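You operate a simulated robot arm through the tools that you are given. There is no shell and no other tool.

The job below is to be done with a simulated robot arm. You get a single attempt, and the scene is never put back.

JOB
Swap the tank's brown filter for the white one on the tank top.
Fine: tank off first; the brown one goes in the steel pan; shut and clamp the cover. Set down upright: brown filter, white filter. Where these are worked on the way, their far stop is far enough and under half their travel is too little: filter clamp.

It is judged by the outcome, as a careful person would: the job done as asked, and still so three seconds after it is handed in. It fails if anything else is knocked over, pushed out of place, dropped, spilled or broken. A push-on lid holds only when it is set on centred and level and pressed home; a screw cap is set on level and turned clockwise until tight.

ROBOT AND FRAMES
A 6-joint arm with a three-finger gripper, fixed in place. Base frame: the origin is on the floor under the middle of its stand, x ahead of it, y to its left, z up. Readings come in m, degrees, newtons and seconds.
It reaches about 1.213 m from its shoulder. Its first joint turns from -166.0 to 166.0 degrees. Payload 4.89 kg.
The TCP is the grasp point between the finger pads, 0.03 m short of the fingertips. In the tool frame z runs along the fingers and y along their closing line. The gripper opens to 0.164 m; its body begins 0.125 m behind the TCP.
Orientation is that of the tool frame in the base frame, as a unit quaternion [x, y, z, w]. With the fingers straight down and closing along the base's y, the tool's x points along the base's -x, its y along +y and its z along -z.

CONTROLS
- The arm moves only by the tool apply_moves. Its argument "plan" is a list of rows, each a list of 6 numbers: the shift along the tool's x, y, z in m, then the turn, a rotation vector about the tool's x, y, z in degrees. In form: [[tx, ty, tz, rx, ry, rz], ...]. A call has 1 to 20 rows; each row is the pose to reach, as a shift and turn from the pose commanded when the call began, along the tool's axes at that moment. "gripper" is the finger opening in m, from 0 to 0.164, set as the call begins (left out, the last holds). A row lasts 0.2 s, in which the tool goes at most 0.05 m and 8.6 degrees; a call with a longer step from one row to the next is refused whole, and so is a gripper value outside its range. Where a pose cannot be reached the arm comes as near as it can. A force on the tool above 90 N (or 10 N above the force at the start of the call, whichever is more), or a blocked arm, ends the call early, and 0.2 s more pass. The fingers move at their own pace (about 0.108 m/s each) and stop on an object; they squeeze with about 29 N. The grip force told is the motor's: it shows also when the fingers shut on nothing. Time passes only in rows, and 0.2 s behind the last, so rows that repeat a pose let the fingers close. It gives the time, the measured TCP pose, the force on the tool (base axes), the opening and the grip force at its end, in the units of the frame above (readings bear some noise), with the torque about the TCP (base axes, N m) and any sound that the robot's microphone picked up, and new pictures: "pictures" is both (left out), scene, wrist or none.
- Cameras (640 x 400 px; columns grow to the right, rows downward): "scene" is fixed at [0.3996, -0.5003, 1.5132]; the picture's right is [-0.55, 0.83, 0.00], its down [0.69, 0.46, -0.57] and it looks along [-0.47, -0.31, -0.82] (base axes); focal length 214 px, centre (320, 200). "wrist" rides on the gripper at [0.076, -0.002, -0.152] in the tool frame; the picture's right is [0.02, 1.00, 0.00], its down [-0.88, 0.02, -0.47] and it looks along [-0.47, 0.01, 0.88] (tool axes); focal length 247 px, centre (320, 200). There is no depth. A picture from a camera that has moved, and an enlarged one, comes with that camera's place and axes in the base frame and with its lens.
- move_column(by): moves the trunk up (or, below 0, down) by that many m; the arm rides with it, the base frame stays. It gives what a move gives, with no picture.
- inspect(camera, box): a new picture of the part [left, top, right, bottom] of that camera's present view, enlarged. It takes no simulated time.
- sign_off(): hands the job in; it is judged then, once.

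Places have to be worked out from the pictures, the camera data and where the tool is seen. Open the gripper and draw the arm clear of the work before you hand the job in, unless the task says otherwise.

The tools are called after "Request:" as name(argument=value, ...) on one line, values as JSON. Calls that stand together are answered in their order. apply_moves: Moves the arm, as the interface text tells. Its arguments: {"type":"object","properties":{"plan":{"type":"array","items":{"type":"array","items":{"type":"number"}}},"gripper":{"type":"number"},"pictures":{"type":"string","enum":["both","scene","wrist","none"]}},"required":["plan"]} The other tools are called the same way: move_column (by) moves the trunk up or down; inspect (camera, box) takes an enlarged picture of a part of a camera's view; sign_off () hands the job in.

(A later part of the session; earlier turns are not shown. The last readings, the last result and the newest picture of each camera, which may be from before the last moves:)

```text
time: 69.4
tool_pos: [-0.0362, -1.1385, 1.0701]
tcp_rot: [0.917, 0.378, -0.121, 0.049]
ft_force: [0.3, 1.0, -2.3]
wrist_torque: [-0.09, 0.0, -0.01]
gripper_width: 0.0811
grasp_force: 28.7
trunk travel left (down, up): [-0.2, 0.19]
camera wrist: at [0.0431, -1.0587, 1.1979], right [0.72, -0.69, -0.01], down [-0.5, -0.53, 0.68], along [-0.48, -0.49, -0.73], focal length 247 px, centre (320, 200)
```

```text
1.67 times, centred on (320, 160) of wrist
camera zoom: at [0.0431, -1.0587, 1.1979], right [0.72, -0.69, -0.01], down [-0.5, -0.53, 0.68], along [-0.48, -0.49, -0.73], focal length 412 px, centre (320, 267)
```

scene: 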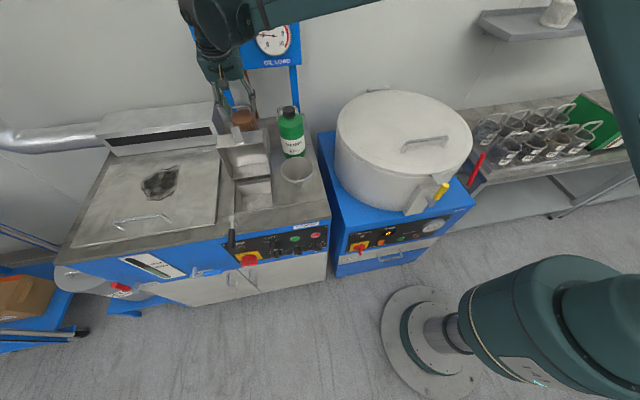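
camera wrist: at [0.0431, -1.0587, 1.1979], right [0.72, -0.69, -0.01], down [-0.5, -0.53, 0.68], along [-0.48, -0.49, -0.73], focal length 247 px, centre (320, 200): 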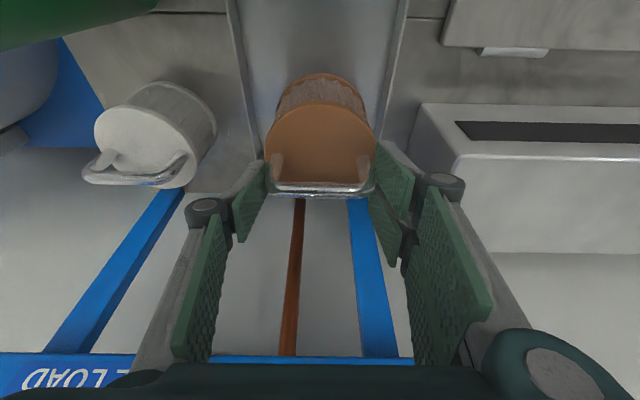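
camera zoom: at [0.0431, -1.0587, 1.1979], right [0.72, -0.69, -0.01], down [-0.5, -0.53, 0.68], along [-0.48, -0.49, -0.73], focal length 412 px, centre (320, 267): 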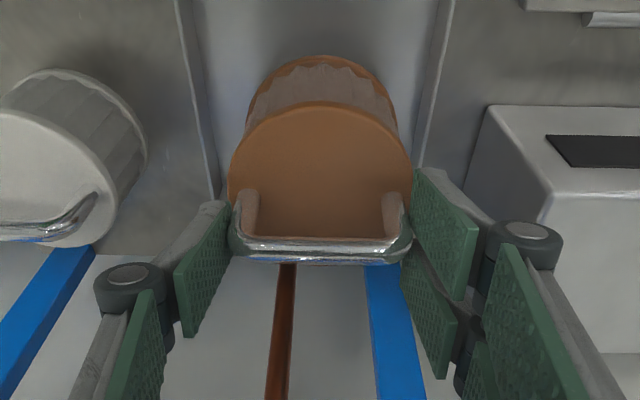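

The pan walls show the filter centred laterally; the filter measures ~0.104 m from bar to base, so its base is now about 6 cm above the pan floor. I lower further and then feel for contact.

Request:
apply_moves(plan=[[0.0052, 0, 0.0193, 0, 0, 0], [0.0091, 0, 0.0338, 0, 0, 0], [0.0117, 0, 0.0435, 0, 0, 0]], pictures="none")

Request:
inspect(camera="scene", box=[200, 80, 320, 180])

Request:
inspect(camera="wrist", box=[160, 40, 480, 280])

```text
time: 70.2
tool_pos: [-0.0362, -1.1365, 1.0284]
tcp_rot: [0.917, 0.378, -0.121, 0.05]
ft_force: [4.2, -1.7, 22.4]
wrist_torque: [-0.04, -0.12, 0.01]
gripper_width: 0.0814
grasp_force: 28.8
trunk travel left (down, up): [-0.2, 0.19]
```

```text
4.00 times, centred on (260, 130) of scene
camera zoom: at [0.3996, -0.5003, 1.5132], right [-0.55, 0.83, 0.0], down [0.69, 0.46, -0.57], along [-0.47, -0.31, -0.82], focal length 858 px, centre (560, 480)
```

zoom: 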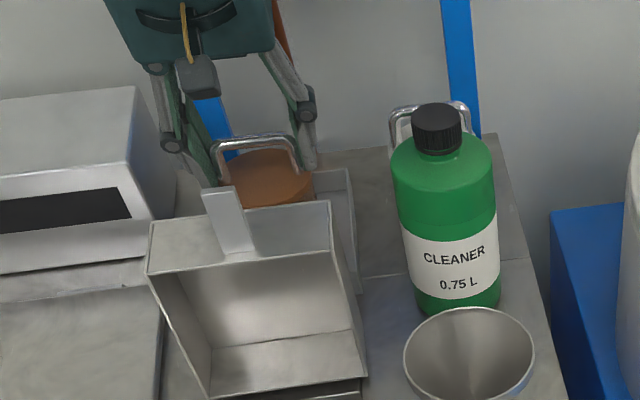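

```text
1.67 times, centred on (320, 160) of wrist
camera zoom: at [0.0434, -1.0556, 1.156], right [0.72, -0.69, -0.01], down [-0.5, -0.53, 0.69], along [-0.48, -0.49, -0.73], focal length 412 px, centre (320, 267)
```

zoom: 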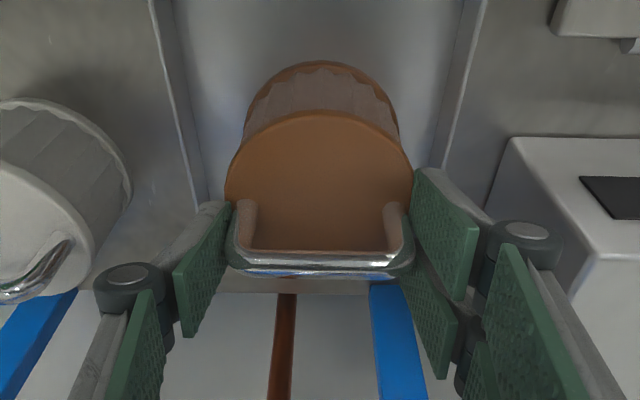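

The filter has touched the pan floor (22 N up). I ease up 2 mm to relieve the pressure, then open the fingers slightly to release it.

Request:
apply_moves(plan=[[-0.0005, 0, -0.0019, 0, 0, 0], [-0.0005, 0, -0.0019, 0, 0, 0]], pictures="none")

Request:
apply_moves(plan=[[0, 0, 0, 0, 0, 0], [0, 0, 0, 0, 0, 0]], gripper=0.096, pictures="none")

Request:
inspect(camera="wrist", box=[160, 40, 480, 280])

Request:
inspect(camera="scene", box=[200, 80, 320, 180])

```text
time: 70.8
tool_pos: [-0.038, -1.1384, 1.0274]
tcp_rot: [0.917, 0.377, -0.121, 0.049]
ft_force: [3.5, 2.6, 6.3]
wrist_torque: [0.16, 0.01, -0.05]
gripper_width: 0.0811
grasp_force: 29.0
trunk travel left (down, up): [-0.2, 0.19]
```

```text
time: 71.4
tool_pos: [-0.0379, -1.1379, 1.0285]
tcp_rot: [0.917, 0.377, -0.121, 0.049]
ft_force: [-0.2, -0.8, 0.6]
wrist_torque: [0.03, -0.01, 0.01]
gripper_width: 0.0959
grasp_force: 0.0
trunk travel left (down, up): [-0.2, 0.19]
```

```text
1.67 times, centred on (320, 160) of wrist
camera zoom: at [0.0427, -1.0571, 1.1561], right [0.72, -0.69, -0.01], down [-0.5, -0.53, 0.68], along [-0.48, -0.49, -0.73], focal length 412 px, centre (320, 267)
```

zoom: 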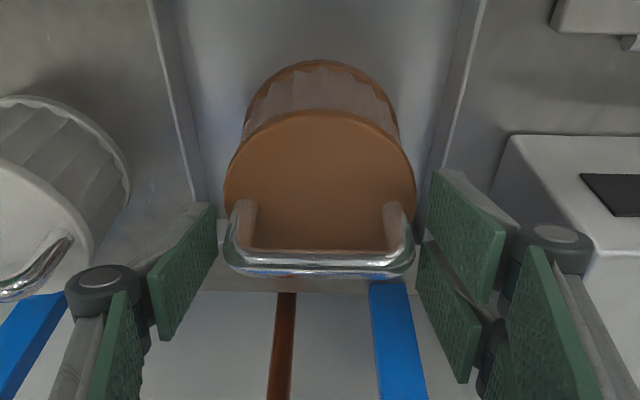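

```text
4.00 times, centred on (260, 130) of scene
camera zoom: at [0.3996, -0.5003, 1.5132], right [-0.55, 0.83, 0.0], down [0.69, 0.46, -0.57], along [-0.47, -0.31, -0.82], focal length 858 px, centre (560, 480)
```

zoom: 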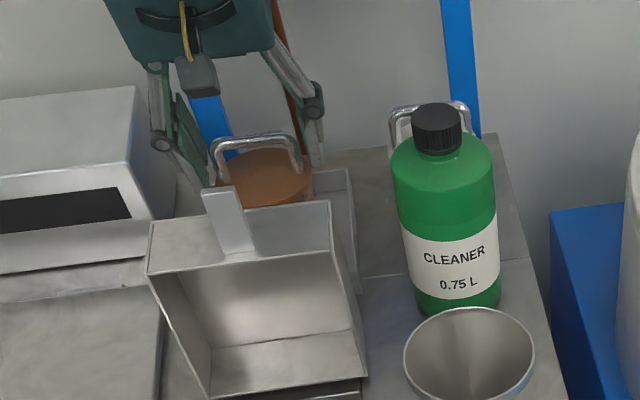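

Released cleanly; the brown filter stands upright in the pan. I rise straight up and then move right to above the white filter, reducing the tilt a bit.

Request:
apply_moves(plan=[[-0.0052, 0, -0.0193, 0, 0, 0], [-0.0129, 0, -0.0483, 0, 0, 0], [-0.0233, 0, -0.0869, 0, 0, 0], [-0.0336, 0, -0.1256, 0, 0, 0], [-0.044, 0, -0.1642, 0, 0, 0], [-0.0531, 0, -0.198, 0, 0, 0]], gripper=0.104)

Request:
inspect(camera="scene", box=[200, 60, 320, 180])

Request:
inspect(camera="wrist", box=[100, 0, 420, 240])

```text
time: 72.8
tool_pos: [-0.0374, -1.1403, 1.2326]
tcp_rot: [0.917, 0.378, -0.122, 0.049]
ft_force: [0.4, -0.9, -0.4]
wrist_torque: [0.04, 0.02, 0.0]
gripper_width: 0.1042
grasp_force: 0.1
trunk travel left (down, up): [-0.2, 0.19]
camera wrist: at [0.0428, -1.0588, 1.3612], right [0.72, -0.69, -0.01], down [-0.5, -0.53, 0.68], along [-0.48, -0.49, -0.73], focal length 247 px, centre (320, 200)
```

scene: 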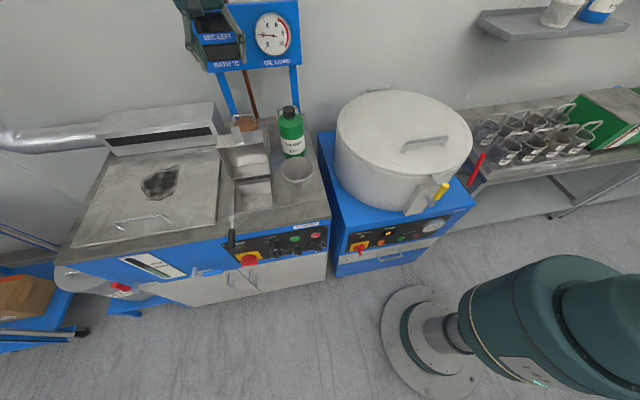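
wrist: 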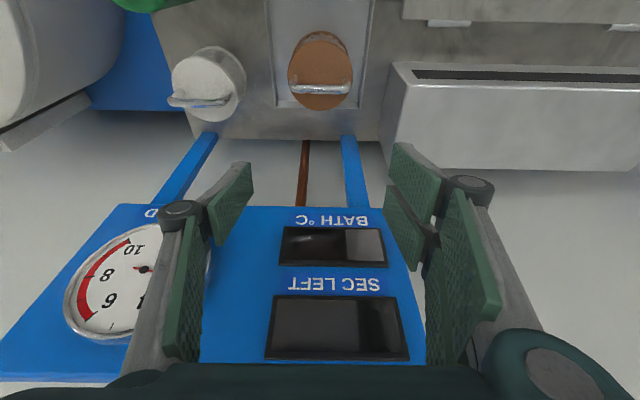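

```text
3.33 times, centred on (260, 120) of scene
camera zoom: at [0.3996, -0.5003, 1.5132], right [-0.55, 0.83, 0.0], down [0.69, 0.46, -0.57], along [-0.47, -0.31, -0.82], focal length 715 px, centre (520, 467)
```

zoom: 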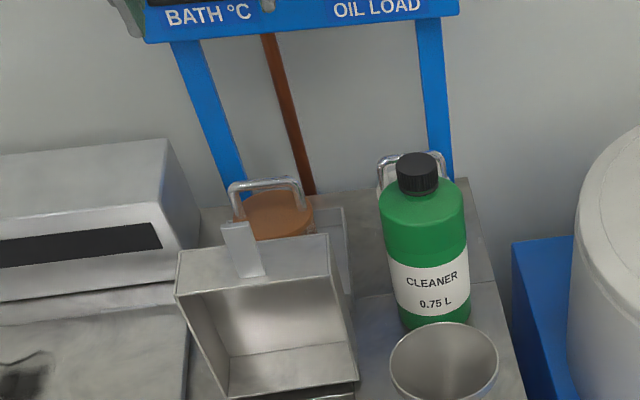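

```text
1.67 times, centred on (260, 120) of wrist
camera zoom: at [0.0428, -1.0588, 1.3612], right [0.72, -0.69, -0.01], down [-0.5, -0.53, 0.68], along [-0.48, -0.49, -0.73], focal length 412 px, centre (420, 333)
```

zoom: 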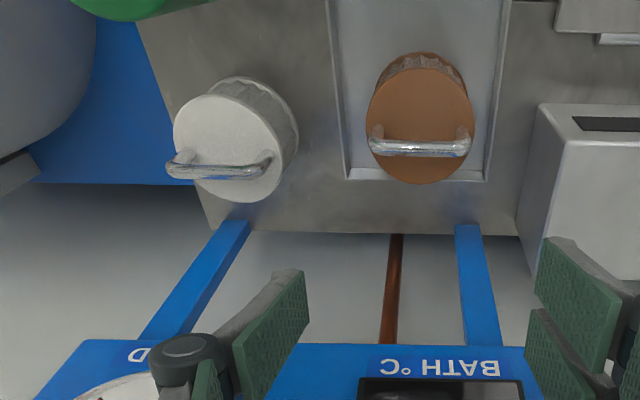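

The brown filter is upright inside the pan. The white filter's handle is at about (-0.176, -1.038, 1.02); I move above it, keeping clear of the bottle and the gauge.

Request:
apply_moves(plan=[[-0.0039, -0.0341, 0.0, 0, 0.6, 0], [-0.0077, -0.0682, 0.005, 0, 1.2, 0], [-0.0116, -0.1022, 0.011, 0, 1.8, 0], [-0.0154, -0.1363, 0.02, 0, 2.4, 0], [-0.0193, -0.1704, 0.029, 0, 3, 0]])

Request:
inspect(camera="wrist", box=[180, 0, 460, 200])

Request:
inspect(camera="scene", box=[220, 0, 340, 120])

```text
time: 74.0
tool_pos: [-0.1752, -1.0362, 1.2107]
tcp_rot: [0.92, 0.379, -0.096, 0.039]
ft_force: [1.0, 0.2, -1.0]
wrist_torque: [0.06, 0.17, -0.07]
gripper_width: 0.104
grasp_force: 0.1
trunk travel left (down, up): [-0.2, 0.19]
camera wrist: at [-0.0999, -0.9607, 1.3441], right [0.72, -0.69, -0.01], down [-0.53, -0.55, 0.65], along [-0.45, -0.46, -0.76], focal length 247 px, centre (320, 200)
```

scene: 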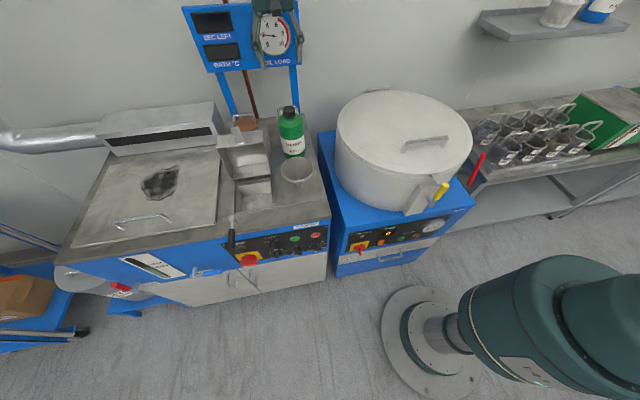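
wrist: 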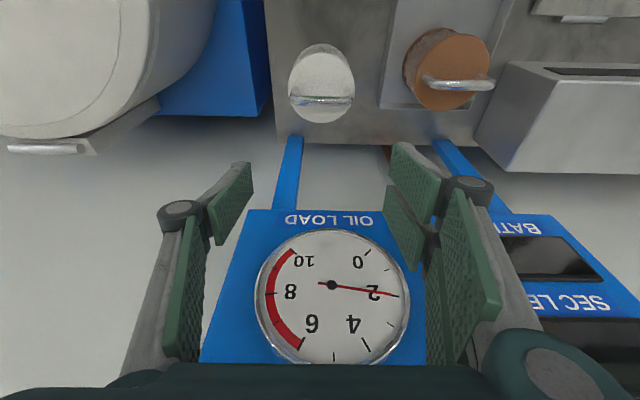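

```text
2.00 times, centred on (320, 100) of wrist
camera zoom: at [-0.0999, -0.9607, 1.3441], right [0.72, -0.69, -0.01], down [-0.53, -0.55, 0.65], along [-0.45, -0.46, -0.76], focal length 494 px, centre (320, 400)
```

zoom: 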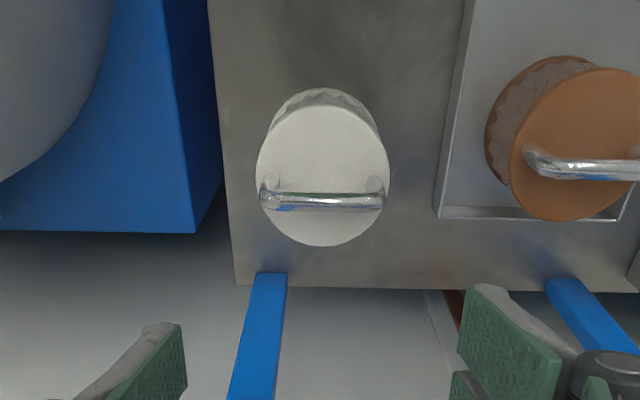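

```text
3.33 times, centred on (280, 60) of scene
camera zoom: at [0.3996, -0.5003, 1.5132], right [-0.55, 0.83, 0.0], down [0.69, 0.46, -0.57], along [-0.47, -0.31, -0.82], focal length 715 px, centre (453, 667)
```

zoom: 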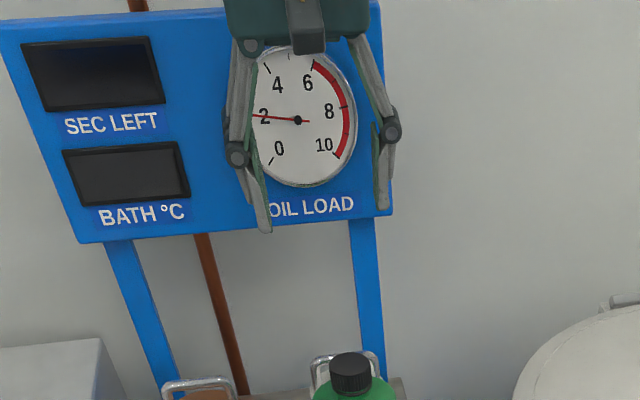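

The white filter is directly below, its bar parallel to the finger closing line. I descend most of the way with opening 0.094 and check.

Request:
apply_moves(plan=[[0.0085, 0, 0.039, 0, 0, 0], [0.017, 0, 0.078, 0, 0, 0], [0.0255, 0, 0.117, 0, 0, 0], [0.0293, 0, 0.1345, 0, 0, 0]], gripper=0.096)

Request:
inspect(camera="wrist", box=[200, 40, 440, 240])

Request:
inspect(camera="scene", box=[220, 40, 340, 160])

```text
time: 75.0
tool_pos: [-0.1771, -1.0359, 1.0732]
tcp_rot: [0.92, 0.378, -0.097, 0.039]
ft_force: [0.7, 0.0, -0.7]
wrist_torque: [-0.01, 0.0, 0.01]
gripper_width: 0.0959
grasp_force: 0.1
trunk travel left (down, up): [-0.2, 0.19]
camera wrist: at [-0.1018, -0.9601, 1.2069], right [0.72, -0.69, -0.01], down [-0.53, -0.55, 0.65], along [-0.45, -0.46, -0.76], focal length 247 px, centre (320, 200)
```

scene: 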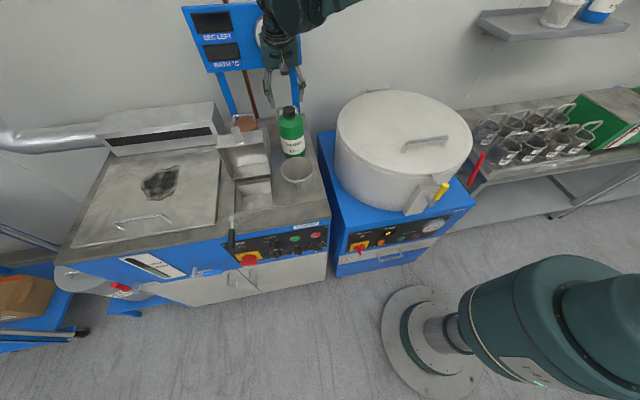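
wrist: 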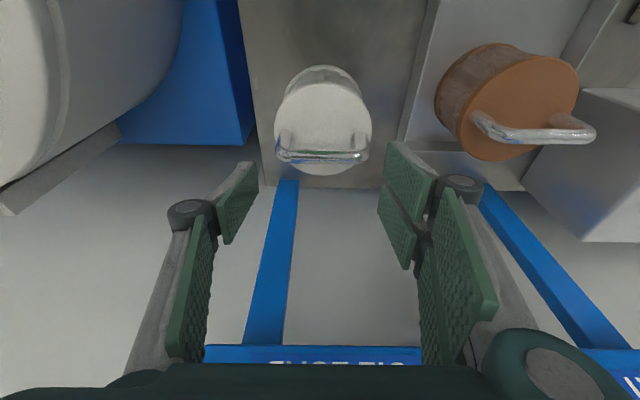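

```text
2.00 times, centred on (320, 140) of wrist
camera zoom: at [-0.1018, -0.9601, 1.2069], right [0.72, -0.69, -0.01], down [-0.53, -0.55, 0.65], along [-0.45, -0.46, -0.76], focal length 494 px, centre (320, 320)
```

zoom: 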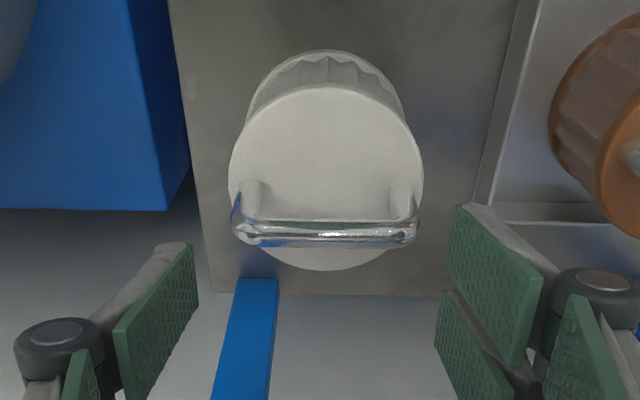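

```text
3.33 times, centred on (280, 100) of scene
camera zoom: at [0.3996, -0.5003, 1.5132], right [-0.55, 0.83, 0.0], down [0.69, 0.46, -0.57], along [-0.47, -0.31, -0.82], focal length 715 px, centre (453, 533)
```

zoom: 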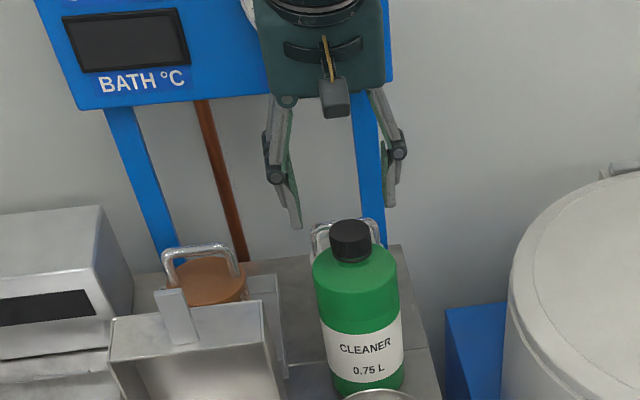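

Centred within 1–2 mm. I descend the final 4.6 cm and close on the handle's legs.

Request:
apply_moves(plan=[[0.003, 0.001, 0.016, 0, 0, 0], [0.0065, 0.0015, 0.034, 0, 0, 0], [0.0088, 0.0015, 0.0458, 0, 0, 0]], pictures="none")

Request:
inspect(camera="wrist", box=[200, 60, 440, 260])

Request:
inspect(camera="scene", box=[240, 40, 340, 140])

```text
time: 75.8
tool_pos: [-0.1755, -1.0385, 1.0249]
tcp_rot: [0.92, 0.379, -0.097, 0.039]
ft_force: [0.3, 0.6, -0.4]
wrist_torque: [-0.01, -0.01, -0.01]
gripper_width: 0.0961
grasp_force: 0.1
trunk travel left (down, up): [-0.2, 0.19]
```

```text
2.00 times, centred on (320, 160) of wrist
camera zoom: at [-0.1006, -0.9615, 1.1601], right [0.72, -0.69, -0.01], down [-0.53, -0.55, 0.65], along [-0.45, -0.46, -0.76], focal length 494 px, centre (320, 280)
```

zoom: 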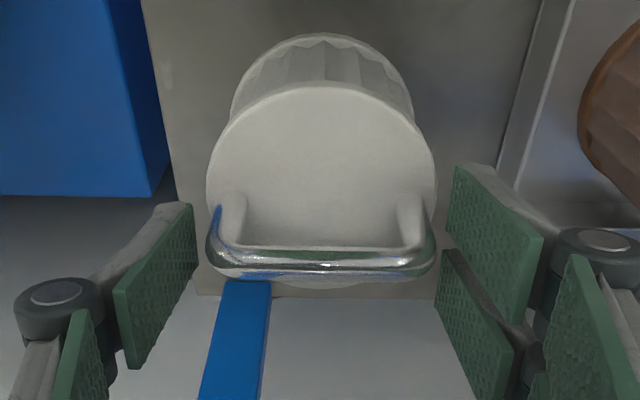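

```text
4.00 times, centred on (290, 90) of scene
camera zoom: at [0.3996, -0.5003, 1.5132], right [-0.55, 0.83, 0.0], down [0.69, 0.46, -0.57], along [-0.47, -0.31, -0.82], focal length 858 px, centre (440, 640)
```

zoom: 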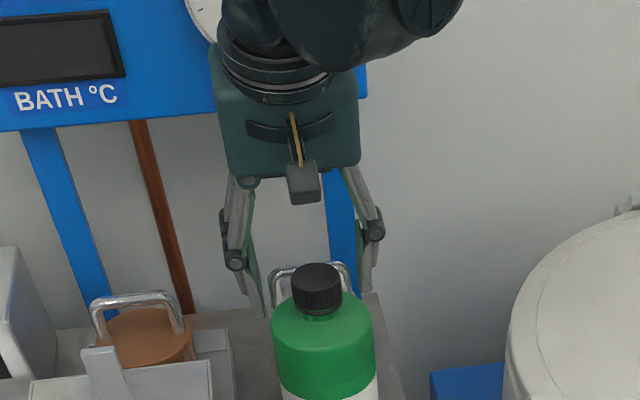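

The handle is between the pads, fingertips just above the disc. I raise 2 mm for margin and close.

Request:
apply_moves(plan=[[-0.0004, 0, -0.002, 0, 0, 0], [-0.0004, 0, -0.002, 0, 0, 0], [-0.0004, 0, -0.002, 0, 0, 0]], gripper=0.05, pictures="none")

Request:
inspect(camera="wrist", box=[200, 60, 440, 260])

```text
time: 76.6
tool_pos: [-0.1768, -1.0369, 1.0287]
tcp_rot: [0.919, 0.379, -0.097, 0.039]
ft_force: [0.4, -0.1, -0.8]
wrist_torque: [-0.02, -0.01, -0.02]
gripper_width: 0.0812
grasp_force: 28.8
trunk travel left (down, up): [-0.2, 0.19]
```

```text
2.00 times, centred on (320, 160) of wrist
camera zoom: at [-0.1007, -0.9615, 1.1623], right [0.72, -0.69, -0.01], down [-0.53, -0.55, 0.65], along [-0.45, -0.46, -0.76], focal length 494 px, centre (320, 280)
```

zoom: 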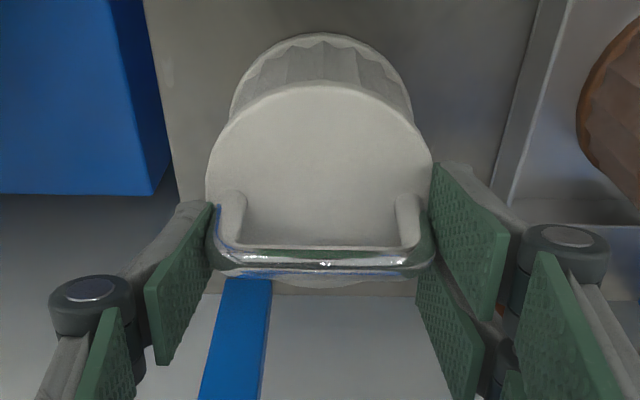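

Gripped. I lift 3 cm straight up and check.

Request:
apply_moves(plan=[[-0.0021, 0, -0.0098, 0, 0, 0], [-0.0041, 0, -0.0196, 0, 0, 0], [-0.0062, 0, -0.0294, 0, 0, 0]], pictures="scene")

Request:
inspect(camera="wrist", box=[200, 60, 440, 260])

```text
time: 77.4
tool_pos: [-0.1762, -1.0386, 1.0567]
tcp_rot: [0.92, 0.379, -0.097, 0.039]
ft_force: [-0.7, 0.0, -1.6]
wrist_torque: [0.04, 0.0, 0.01]
gripper_width: 0.0811
grasp_force: 29.2
trunk travel left (down, up): [-0.2, 0.19]
```

scene: 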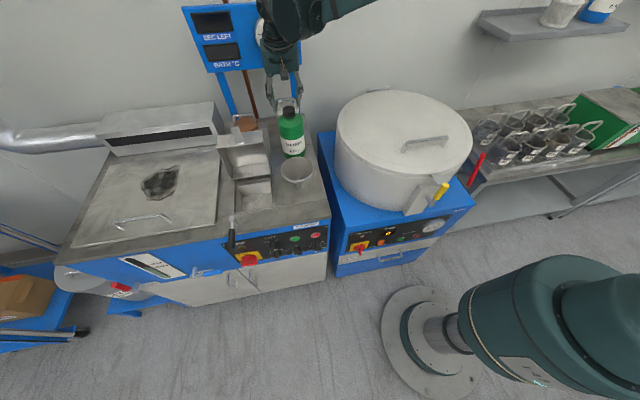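

```text
2.00 times, centred on (320, 160) of wrist
camera zoom: at [-0.101, -0.9622, 1.192], right [0.72, -0.69, -0.01], down [-0.53, -0.55, 0.65], along [-0.45, -0.46, -0.76], focal length 494 px, centre (320, 280)
```

zoom: 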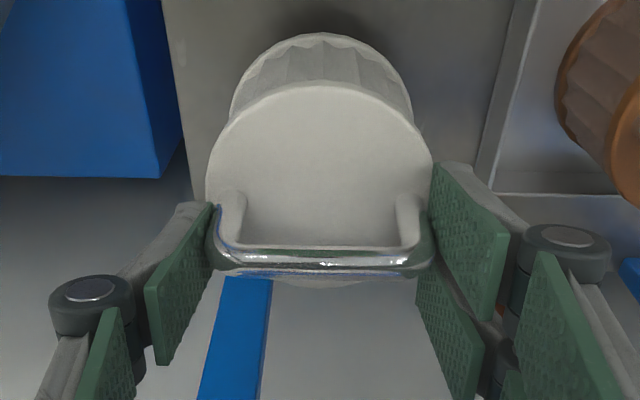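

The white filter is held securely. I lift it to a safe height.

Request:
apply_moves(plan=[[-0.0062, 0, -0.0294, 0, 0, 0], [-0.0144, 0, -0.0686, 0, 0, 0], [-0.0227, 0, -0.1078, 0, 0, 0], [-0.0309, 0, -0.147, 0, 0, 0], [-0.0392, 0, -0.1862, 0, 0, 0], [-0.046, 0, -0.2188, 0, 0, 0]], pictures="scene")

Request:
inspect(camera="wrist", box=[160, 0, 480, 260])

```text
time: 78.8
tool_pos: [-0.1736, -1.0364, 1.2819]
tcp_rot: [0.92, 0.379, -0.097, 0.039]
ft_force: [-0.4, -0.2, -0.7]
wrist_torque: [0.02, 0.0, 0.01]
gripper_width: 0.0809
grasp_force: 29.0
trunk travel left (down, up): [-0.2, 0.19]
```

scene: 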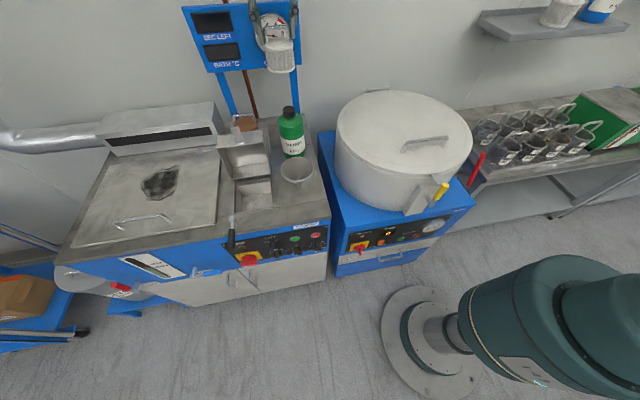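

```text
1.54 times, centred on (320, 130) of wrist
camera zoom: at [-0.0993, -0.9608, 1.4158], right [0.72, -0.69, -0.01], down [-0.53, -0.55, 0.65], along [-0.45, -0.46, -0.76], focal length 380 px, centre (320, 308)
```

zoom: 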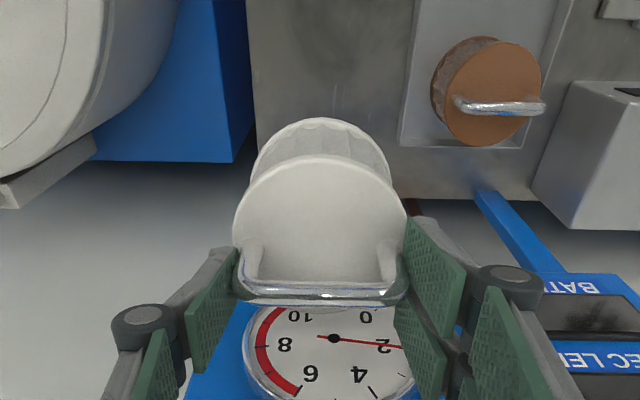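

Held and upright; the brown one stands in the pan. I carry the white filter horizontally to above the well.

Request:
apply_moves(plan=[[0.016, 0.0085, -0.0035, 0, -0.2, 0], [0.044, 0.023, -0.0095, 0, -0.5, 0], [0.075, 0.039, -0.016, 0, -0.8, 0], [0.107, 0.0557, -0.0227, 0, -1.1, 0], [0.139, 0.0723, -0.0294, 0, -1.4, 0], [0.171, 0.089, -0.0361, 0, -1.7, 0], [0.203, 0.1056, -0.0429, 0, -2, 0], [0.235, 0.1222, -0.0496, 0, -2.3, 0], [0.265, 0.138, -0.056, 0, -2.6, 0], [0.29, 0.151, -0.0612, 0, -2.8, 0], [0.305, 0.1588, -0.0644, 0, -3, 0], [0.312, 0.1622, -0.0659, 0, -3, 0]])

Request:
inspect(camera="wrist", box=[160, 0, 480, 260])

Request:
inspect(camera="scene", box=[180, 60, 340, 220])

```text
time: 81.4
tool_pos: [0.1642, -0.9269, 1.2833]
tcp_rot: [0.916, 0.379, -0.12, 0.049]
ft_force: [-0.6, 0.1, -2.2]
wrist_torque: [-0.01, 0.03, 0.02]
gripper_width: 0.081
grasp_force: 29.0
trunk travel left (down, up): [-0.2, 0.19]
camera wrist: at [0.245, -0.846, 1.4106], right [0.72, -0.69, -0.01], down [-0.5, -0.53, 0.69], along [-0.48, -0.49, -0.73], focal length 247 px, centre (320, 200)
```

scene: 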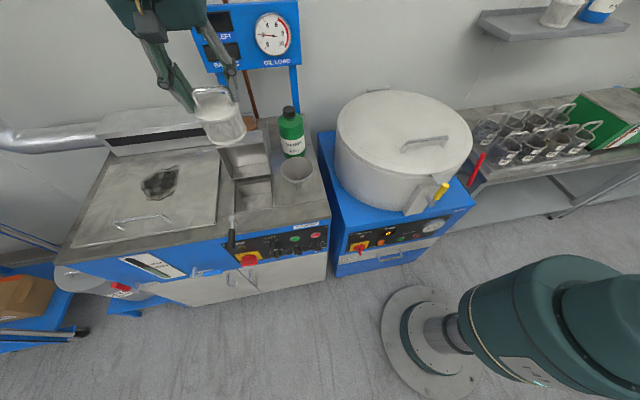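
wrist: 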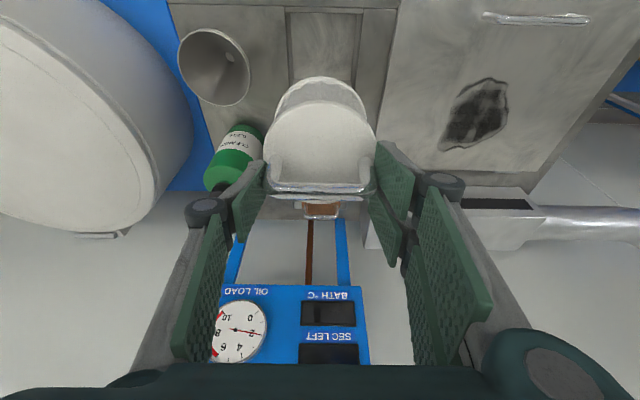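

```text
1.54 times, centred on (320, 130) of wrist
camera zoom: at [0.245, -0.846, 1.4106], right [0.72, -0.69, -0.01], down [-0.5, -0.53, 0.69], along [-0.48, -0.49, -0.73], focal length 380 px, centre (320, 308)
```

zoom: 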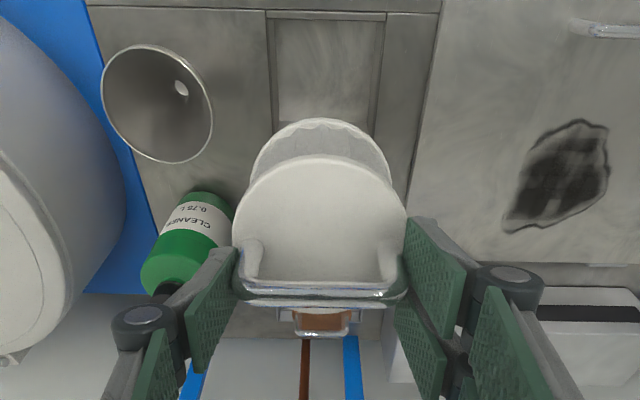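

```text
2.50 times, centred on (260, 140) of scene
camera zoom: at [0.3996, -0.5003, 1.5132], right [-0.55, 0.83, 0.0], down [0.69, 0.46, -0.57], along [-0.47, -0.31, -0.82], focal length 536 px, centre (470, 350)
```

zoom: 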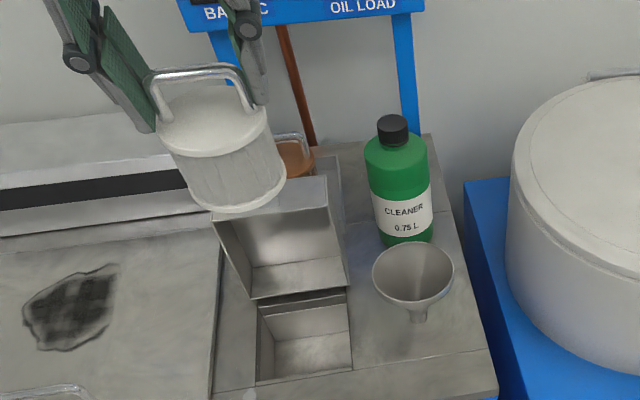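

Request:
inspect(camera="wrist", box=[260, 0, 380, 110])

Request:
inspect(camera="scene", box=[225, 160, 285, 220])

```text
3.64 times, centred on (320, 55) of wrist
camera zoom: at [0.245, -0.846, 1.4106], right [0.72, -0.69, -0.01], down [-0.5, -0.53, 0.69], along [-0.48, -0.49, -0.73], focal length 898 px, centre (320, 727)
```

zoom: 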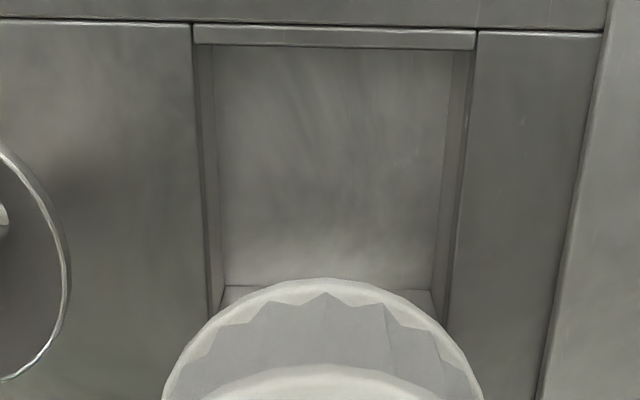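

```text
6.67 times, centred on (255, 190) of scene
camera zoom: at [0.3996, -0.5003, 1.5132], right [-0.55, 0.83, 0.0], down [0.69, 0.46, -0.57], along [-0.47, -0.31, -0.82], focal length 1430 px, centre (753, 267)
```

zoom: 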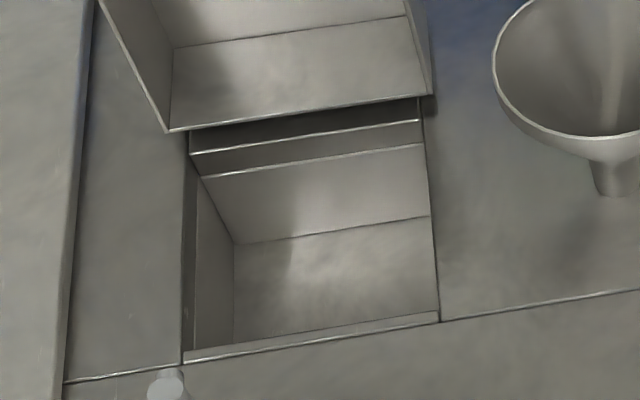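

The empty well is visible; its centre appears ~4 mm to the left of the filter's axis, so I shift by that and lower until the filter base is just above the tank top.

Request:
apply_moves(plan=[[0.002, 0.004, 0.0, 0, 0, 0], [0.0123, 0.004, 0.0386, 0, 0, 0], [0.0226, 0.004, 0.0772, 0, 0, 0], [0.0328, 0.004, 0.1158, 0, 0, 0], [0.0431, 0.004, 0.1545, 0, 0, 0], [0.0521, 0.004, 0.1883, 0, 0, 0], [0.0585, 0.004, 0.2124, 0, 0, 0]])

Request:
inspect(camera="wrist", box=[220, 20, 420, 200])

Request:
inspect(camera="scene", box=[215, 140, 295, 220])

```text
time: 83.0
tool_pos: [0.1673, -0.9278, 1.0585]
tcp_rot: [0.917, 0.378, -0.121, 0.05]
ft_force: [-0.8, 0.0, -1.6]
wrist_torque: [-0.06, -0.04, 0.01]
gripper_width: 0.0812
grasp_force: 29.3
trunk travel left (down, up): [-0.2, 0.19]
camera wrist: at [0.2487, -0.8471, 1.1875], right [0.72, -0.69, -0.01], down [-0.5, -0.53, 0.68], along [-0.48, -0.49, -0.73], focal length 247 px, centre (320, 200)
```

scene: 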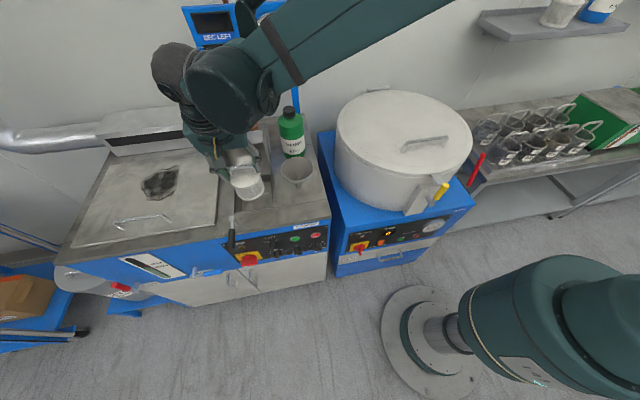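
wrist: 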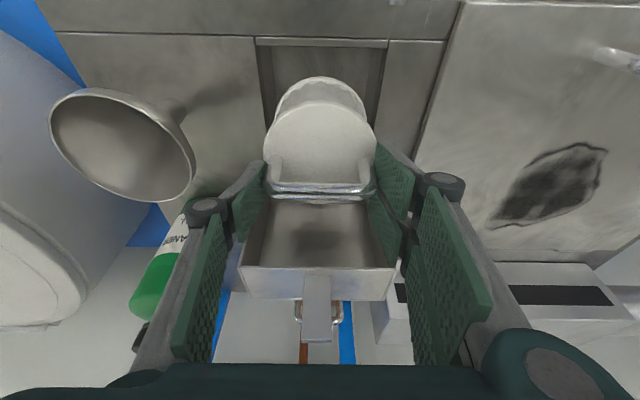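

```text
2.22 times, centred on (320, 110) of wrist
camera zoom: at [0.2487, -0.8471, 1.1875], right [0.72, -0.69, -0.01], down [-0.5, -0.53, 0.68], along [-0.48, -0.49, -0.73], focal length 549 px, centre (320, 400)
```

zoom: 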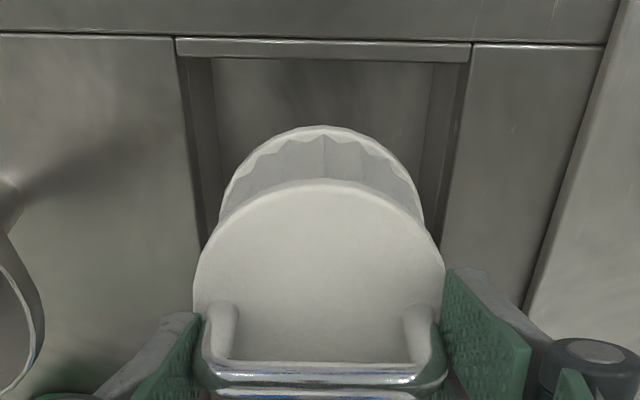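

```text
5.00 times, centred on (255, 180) of scene
camera zoom: at [0.3996, -0.5003, 1.5132], right [-0.55, 0.83, 0.0], down [0.69, 0.46, -0.57], along [-0.47, -0.31, -0.82], focal length 1072 px, centre (645, 300)
```

zoom: 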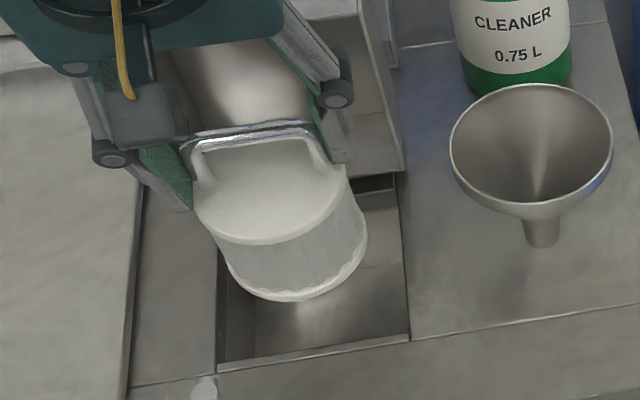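

The filter base is centred over the well with even gaps. I lower it into the well, checking force.

Request:
apply_moves(plan=[[0.0051, 0, 0.0193, 0, 0, 0], [0.0103, 0, 0.0386, 0, 0, 0], [0.0154, 0, 0.0579, 0, 0, 0], [0.0206, 0, 0.0772, 0, 0, 0]], pictures="none")

Request:
inspect(camera="wrist", box=[220, 20, 420, 200])

Request:
inspect(camera="scene", box=[215, 140, 295, 220])

```text
time: 84.0
tool_pos: [0.17, -0.9273, 0.9806]
tcp_rot: [0.917, 0.377, -0.121, 0.049]
ft_force: [0.1, 0.3, -2.0]
wrist_torque: [-0.03, -0.01, -0.02]
gripper_width: 0.0811
grasp_force: 29.0
trunk travel left (down, up): [-0.2, 0.19]
```

```text
2.22 times, centred on (320, 110) of wrist
camera zoom: at [0.2497, -0.8477, 1.1088], right [0.72, -0.69, -0.01], down [-0.5, -0.53, 0.68], along [-0.48, -0.49, -0.73], focal length 549 px, centre (320, 400)
```

zoom: 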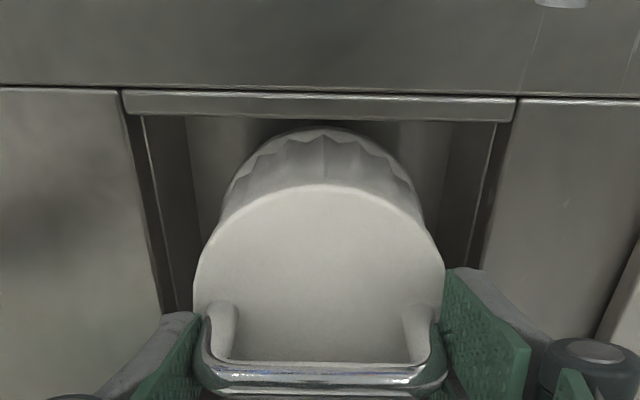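

```text
5.00 times, centred on (255, 180) of scene
camera zoom: at [0.3996, -0.5003, 1.5132], right [-0.55, 0.83, 0.0], down [0.69, 0.46, -0.57], along [-0.47, -0.31, -0.82], focal length 1072 px, centre (645, 300)
```

zoom: 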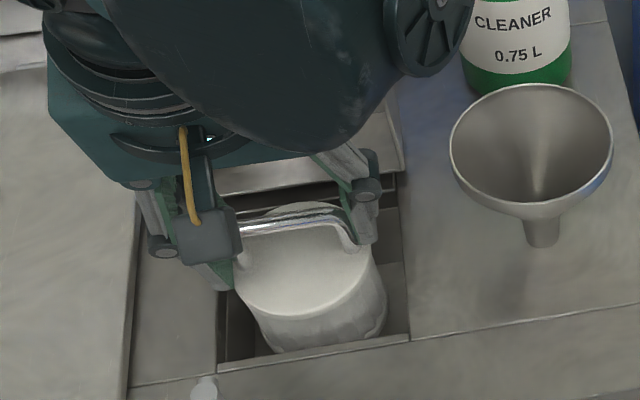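

No contact; the filter sinks centred in the well. I continue down to near its seat.

Request:
apply_moves(plan=[[0.0039, 0, 0.0145, 0, 0, 0], [0.0064, 0, 0.0241, 0, 0, 0], [0.0077, 0, 0.029, 0, 0, 0]], pictures="none")

Request:
inspect(camera="wrist", box=[220, 20, 420, 200])

```text
time: 84.8
tool_pos: [0.1695, -0.9275, 0.9508]
tcp_rot: [0.917, 0.378, -0.12, 0.05]
ft_force: [0.8, -0.8, -1.7]
wrist_torque: [0.0, -0.03, -0.03]
gripper_width: 0.081
grasp_force: 28.7
trunk travel left (down, up): [-0.2, 0.19]
```

```text
2.22 times, centred on (320, 110) of wrist
camera zoom: at [0.2493, -0.8476, 1.0792], right [0.72, -0.69, -0.01], down [-0.5, -0.53, 0.68], along [-0.48, -0.49, -0.73], focal length 549 px, centre (320, 400)
```

zoom: 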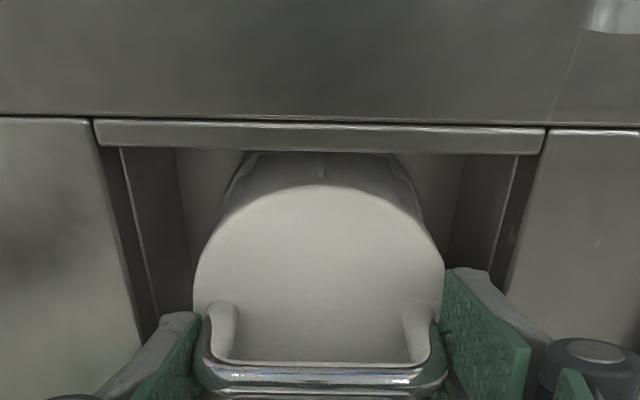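

Still no contact at z=0.951. I lower a few more millimetres until it seats.

Request:
apply_moves(plan=[[0.0005, 0, 0.002, 0, 0, 0], [0.001, 0, 0.004, 0, 0, 0], [0.0016, 0, 0.006, 0, 0, 0]], pictures="none")

```text
time: 85.6
tool_pos: [0.1684, -0.9284, 0.944]
tcp_rot: [0.917, 0.378, -0.122, 0.049]
ft_force: [-0.2, -1.0, 2.6]
wrist_torque: [0.0, -0.06, 0.02]
gripper_width: 0.0811
grasp_force: 29.1
trunk travel left (down, up): [-0.2, 0.19]
```

Contact has begun (+2.6 N). I press 1.5 mm more to confirm seating.

Request:
apply_moves(plan=[[0.0004, 0, 0.0015, 0, 0, 0], [0.0004, 0, 0.0015, 0, 0, 0]], pictures="none")

Request:
inspect(camera="wrist", box=[220, 20, 420, 200])

Request:
inspect(camera="scene", box=[215, 140, 295, 220])

```text
time: 86.2
tool_pos: [0.1684, -0.9276, 0.9431]
tcp_rot: [0.916, 0.378, -0.121, 0.05]
ft_force: [-2.3, -7.3, 24.2]
wrist_torque: [-0.04, -0.36, -0.11]
gripper_width: 0.0808
grasp_force: 28.8
trunk travel left (down, up): [-0.2, 0.19]
```

```text
2.22 times, centred on (320, 110) of wrist
camera zoom: at [0.2484, -0.8474, 1.0717], right [0.72, -0.69, -0.01], down [-0.5, -0.53, 0.69], along [-0.48, -0.49, -0.73], focal length 549 px, centre (320, 400)
```

zoom: 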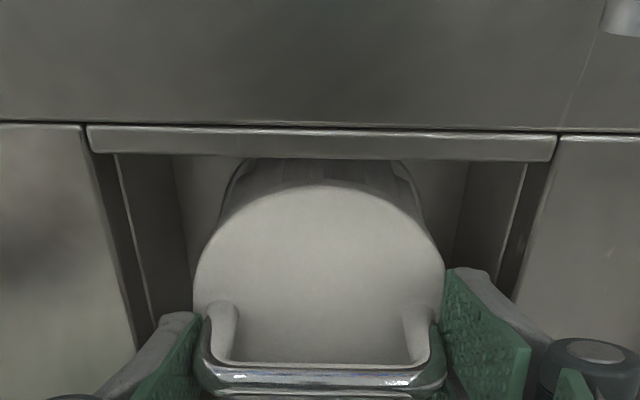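

```text
5.00 times, centred on (255, 180) of scene
camera zoom: at [0.3996, -0.5003, 1.5132], right [-0.55, 0.83, 0.0], down [0.69, 0.46, -0.57], along [-0.47, -0.31, -0.82], focal length 1072 px, centre (645, 300)
```

zoom: 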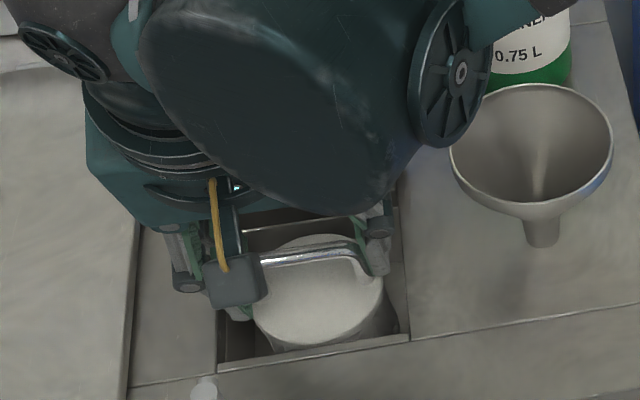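

Seated firmly at the same height the brown one had. I ease off, release, and check that it stays upright.

Request:
apply_moves(plan=[[-0.0004, 0, -0.0015, 0, 0, 0], [-0.0004, 0, -0.0015, 0, 0, 0]], pictures="none")

Request:
apply_moves(plan=[[0, 0, 0, 0, 0, 0], [0, 0, 0, 0, 0, 0]], gripper=0.094, pictures="none")

Request:
apply_moves(plan=[[-0.0051, 0, -0.0193, 0, 0, 0], [-0.0128, 0, -0.0483, 0, 0, 0], [-0.0231, 0, -0.0869, 0, 0, 0], [-0.0334, 0, -0.1255, 0, 0, 0], [-0.0437, 0, -0.1641, 0, 0, 0], [-0.0514, 0, -0.1931, 0, 0, 0]])

Request:
inspect(camera="wrist", box=[200, 0, 440, 200])

Request:
inspect(camera="scene", box=[205, 90, 305, 220])

```text
time: 86.8
tool_pos: [0.1699, -0.9281, 0.9425]
tcp_rot: [0.917, 0.377, -0.121, 0.049]
ft_force: [0.6, -0.3, -2.0]
wrist_torque: [0.02, -0.02, 0.0]
gripper_width: 0.0812
grasp_force: 28.7
trunk travel left (down, up): [-0.2, 0.19]
```

```text
time: 87.4
tool_pos: [0.1696, -0.9276, 0.9434]
tcp_rot: [0.917, 0.377, -0.121, 0.049]
ft_force: [0.7, 0.0, -0.3]
wrist_torque: [0.01, 0.01, 0.01]
gripper_width: 0.0937
grasp_force: 0.0
trunk travel left (down, up): [-0.2, 0.19]
```

```text
time: 88.8
tool_pos: [0.1705, -0.9271, 1.1446]
tcp_rot: [0.917, 0.378, -0.121, 0.05]
ft_force: [0.1, -0.6, -0.5]
wrist_torque: [0.04, 0.02, -0.04]
gripper_width: 0.094
grasp_force: 0.0
trunk travel left (down, up): [-0.2, 0.19]
camera wrist: at [0.2498, -0.8469, 1.2728], right [0.72, -0.69, -0.01], down [-0.5, -0.53, 0.68], along [-0.48, -0.49, -0.73], focal length 247 px, centre (320, 200)
```

scene: 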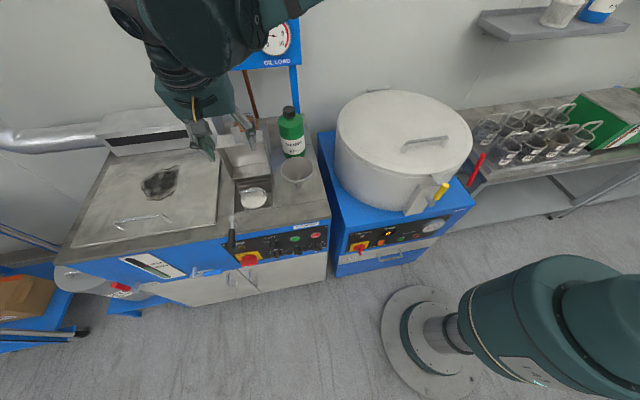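
wrist: 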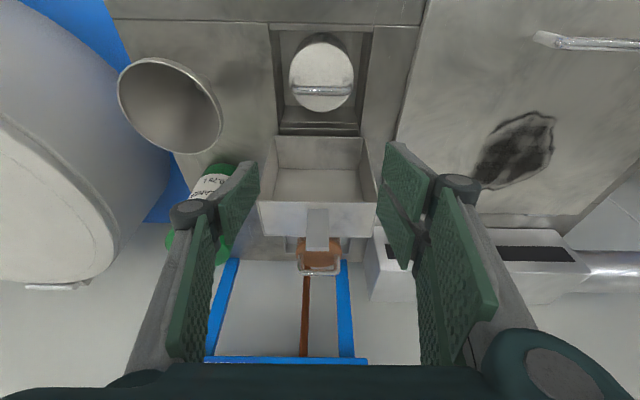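

```text
2.00 times, centred on (320, 100) of wrist
camera zoom: at [0.2498, -0.8469, 1.2728], right [0.72, -0.69, -0.01], down [-0.5, -0.53, 0.68], along [-0.48, -0.49, -0.73], focal length 494 px, centre (320, 400)
```

zoom: 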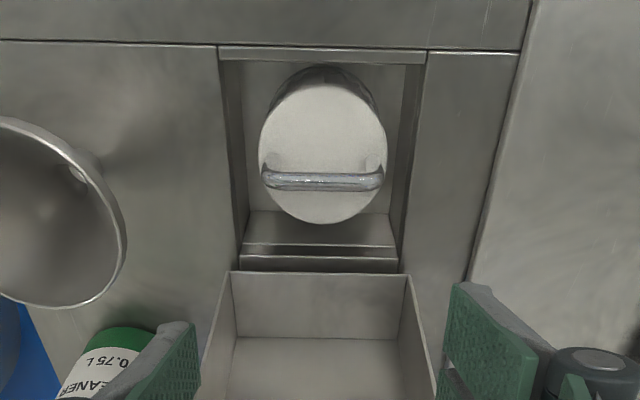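

```text
3.08 times, centred on (255, 155) of scene
camera zoom: at [0.3996, -0.5003, 1.5132], right [-0.55, 0.83, 0.0], down [0.69, 0.46, -0.57], along [-0.47, -0.31, -0.82], focal length 660 px, centre (520, 338)
```

zoom: 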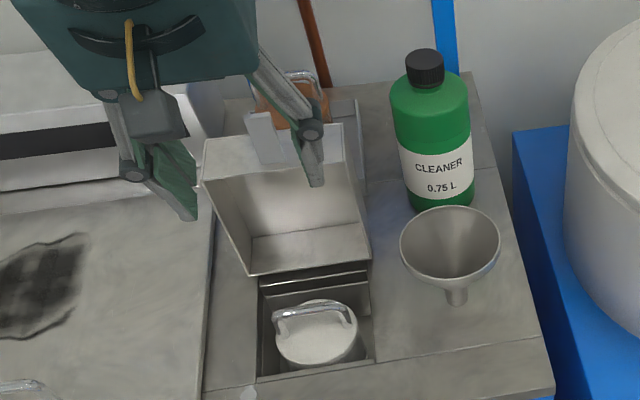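

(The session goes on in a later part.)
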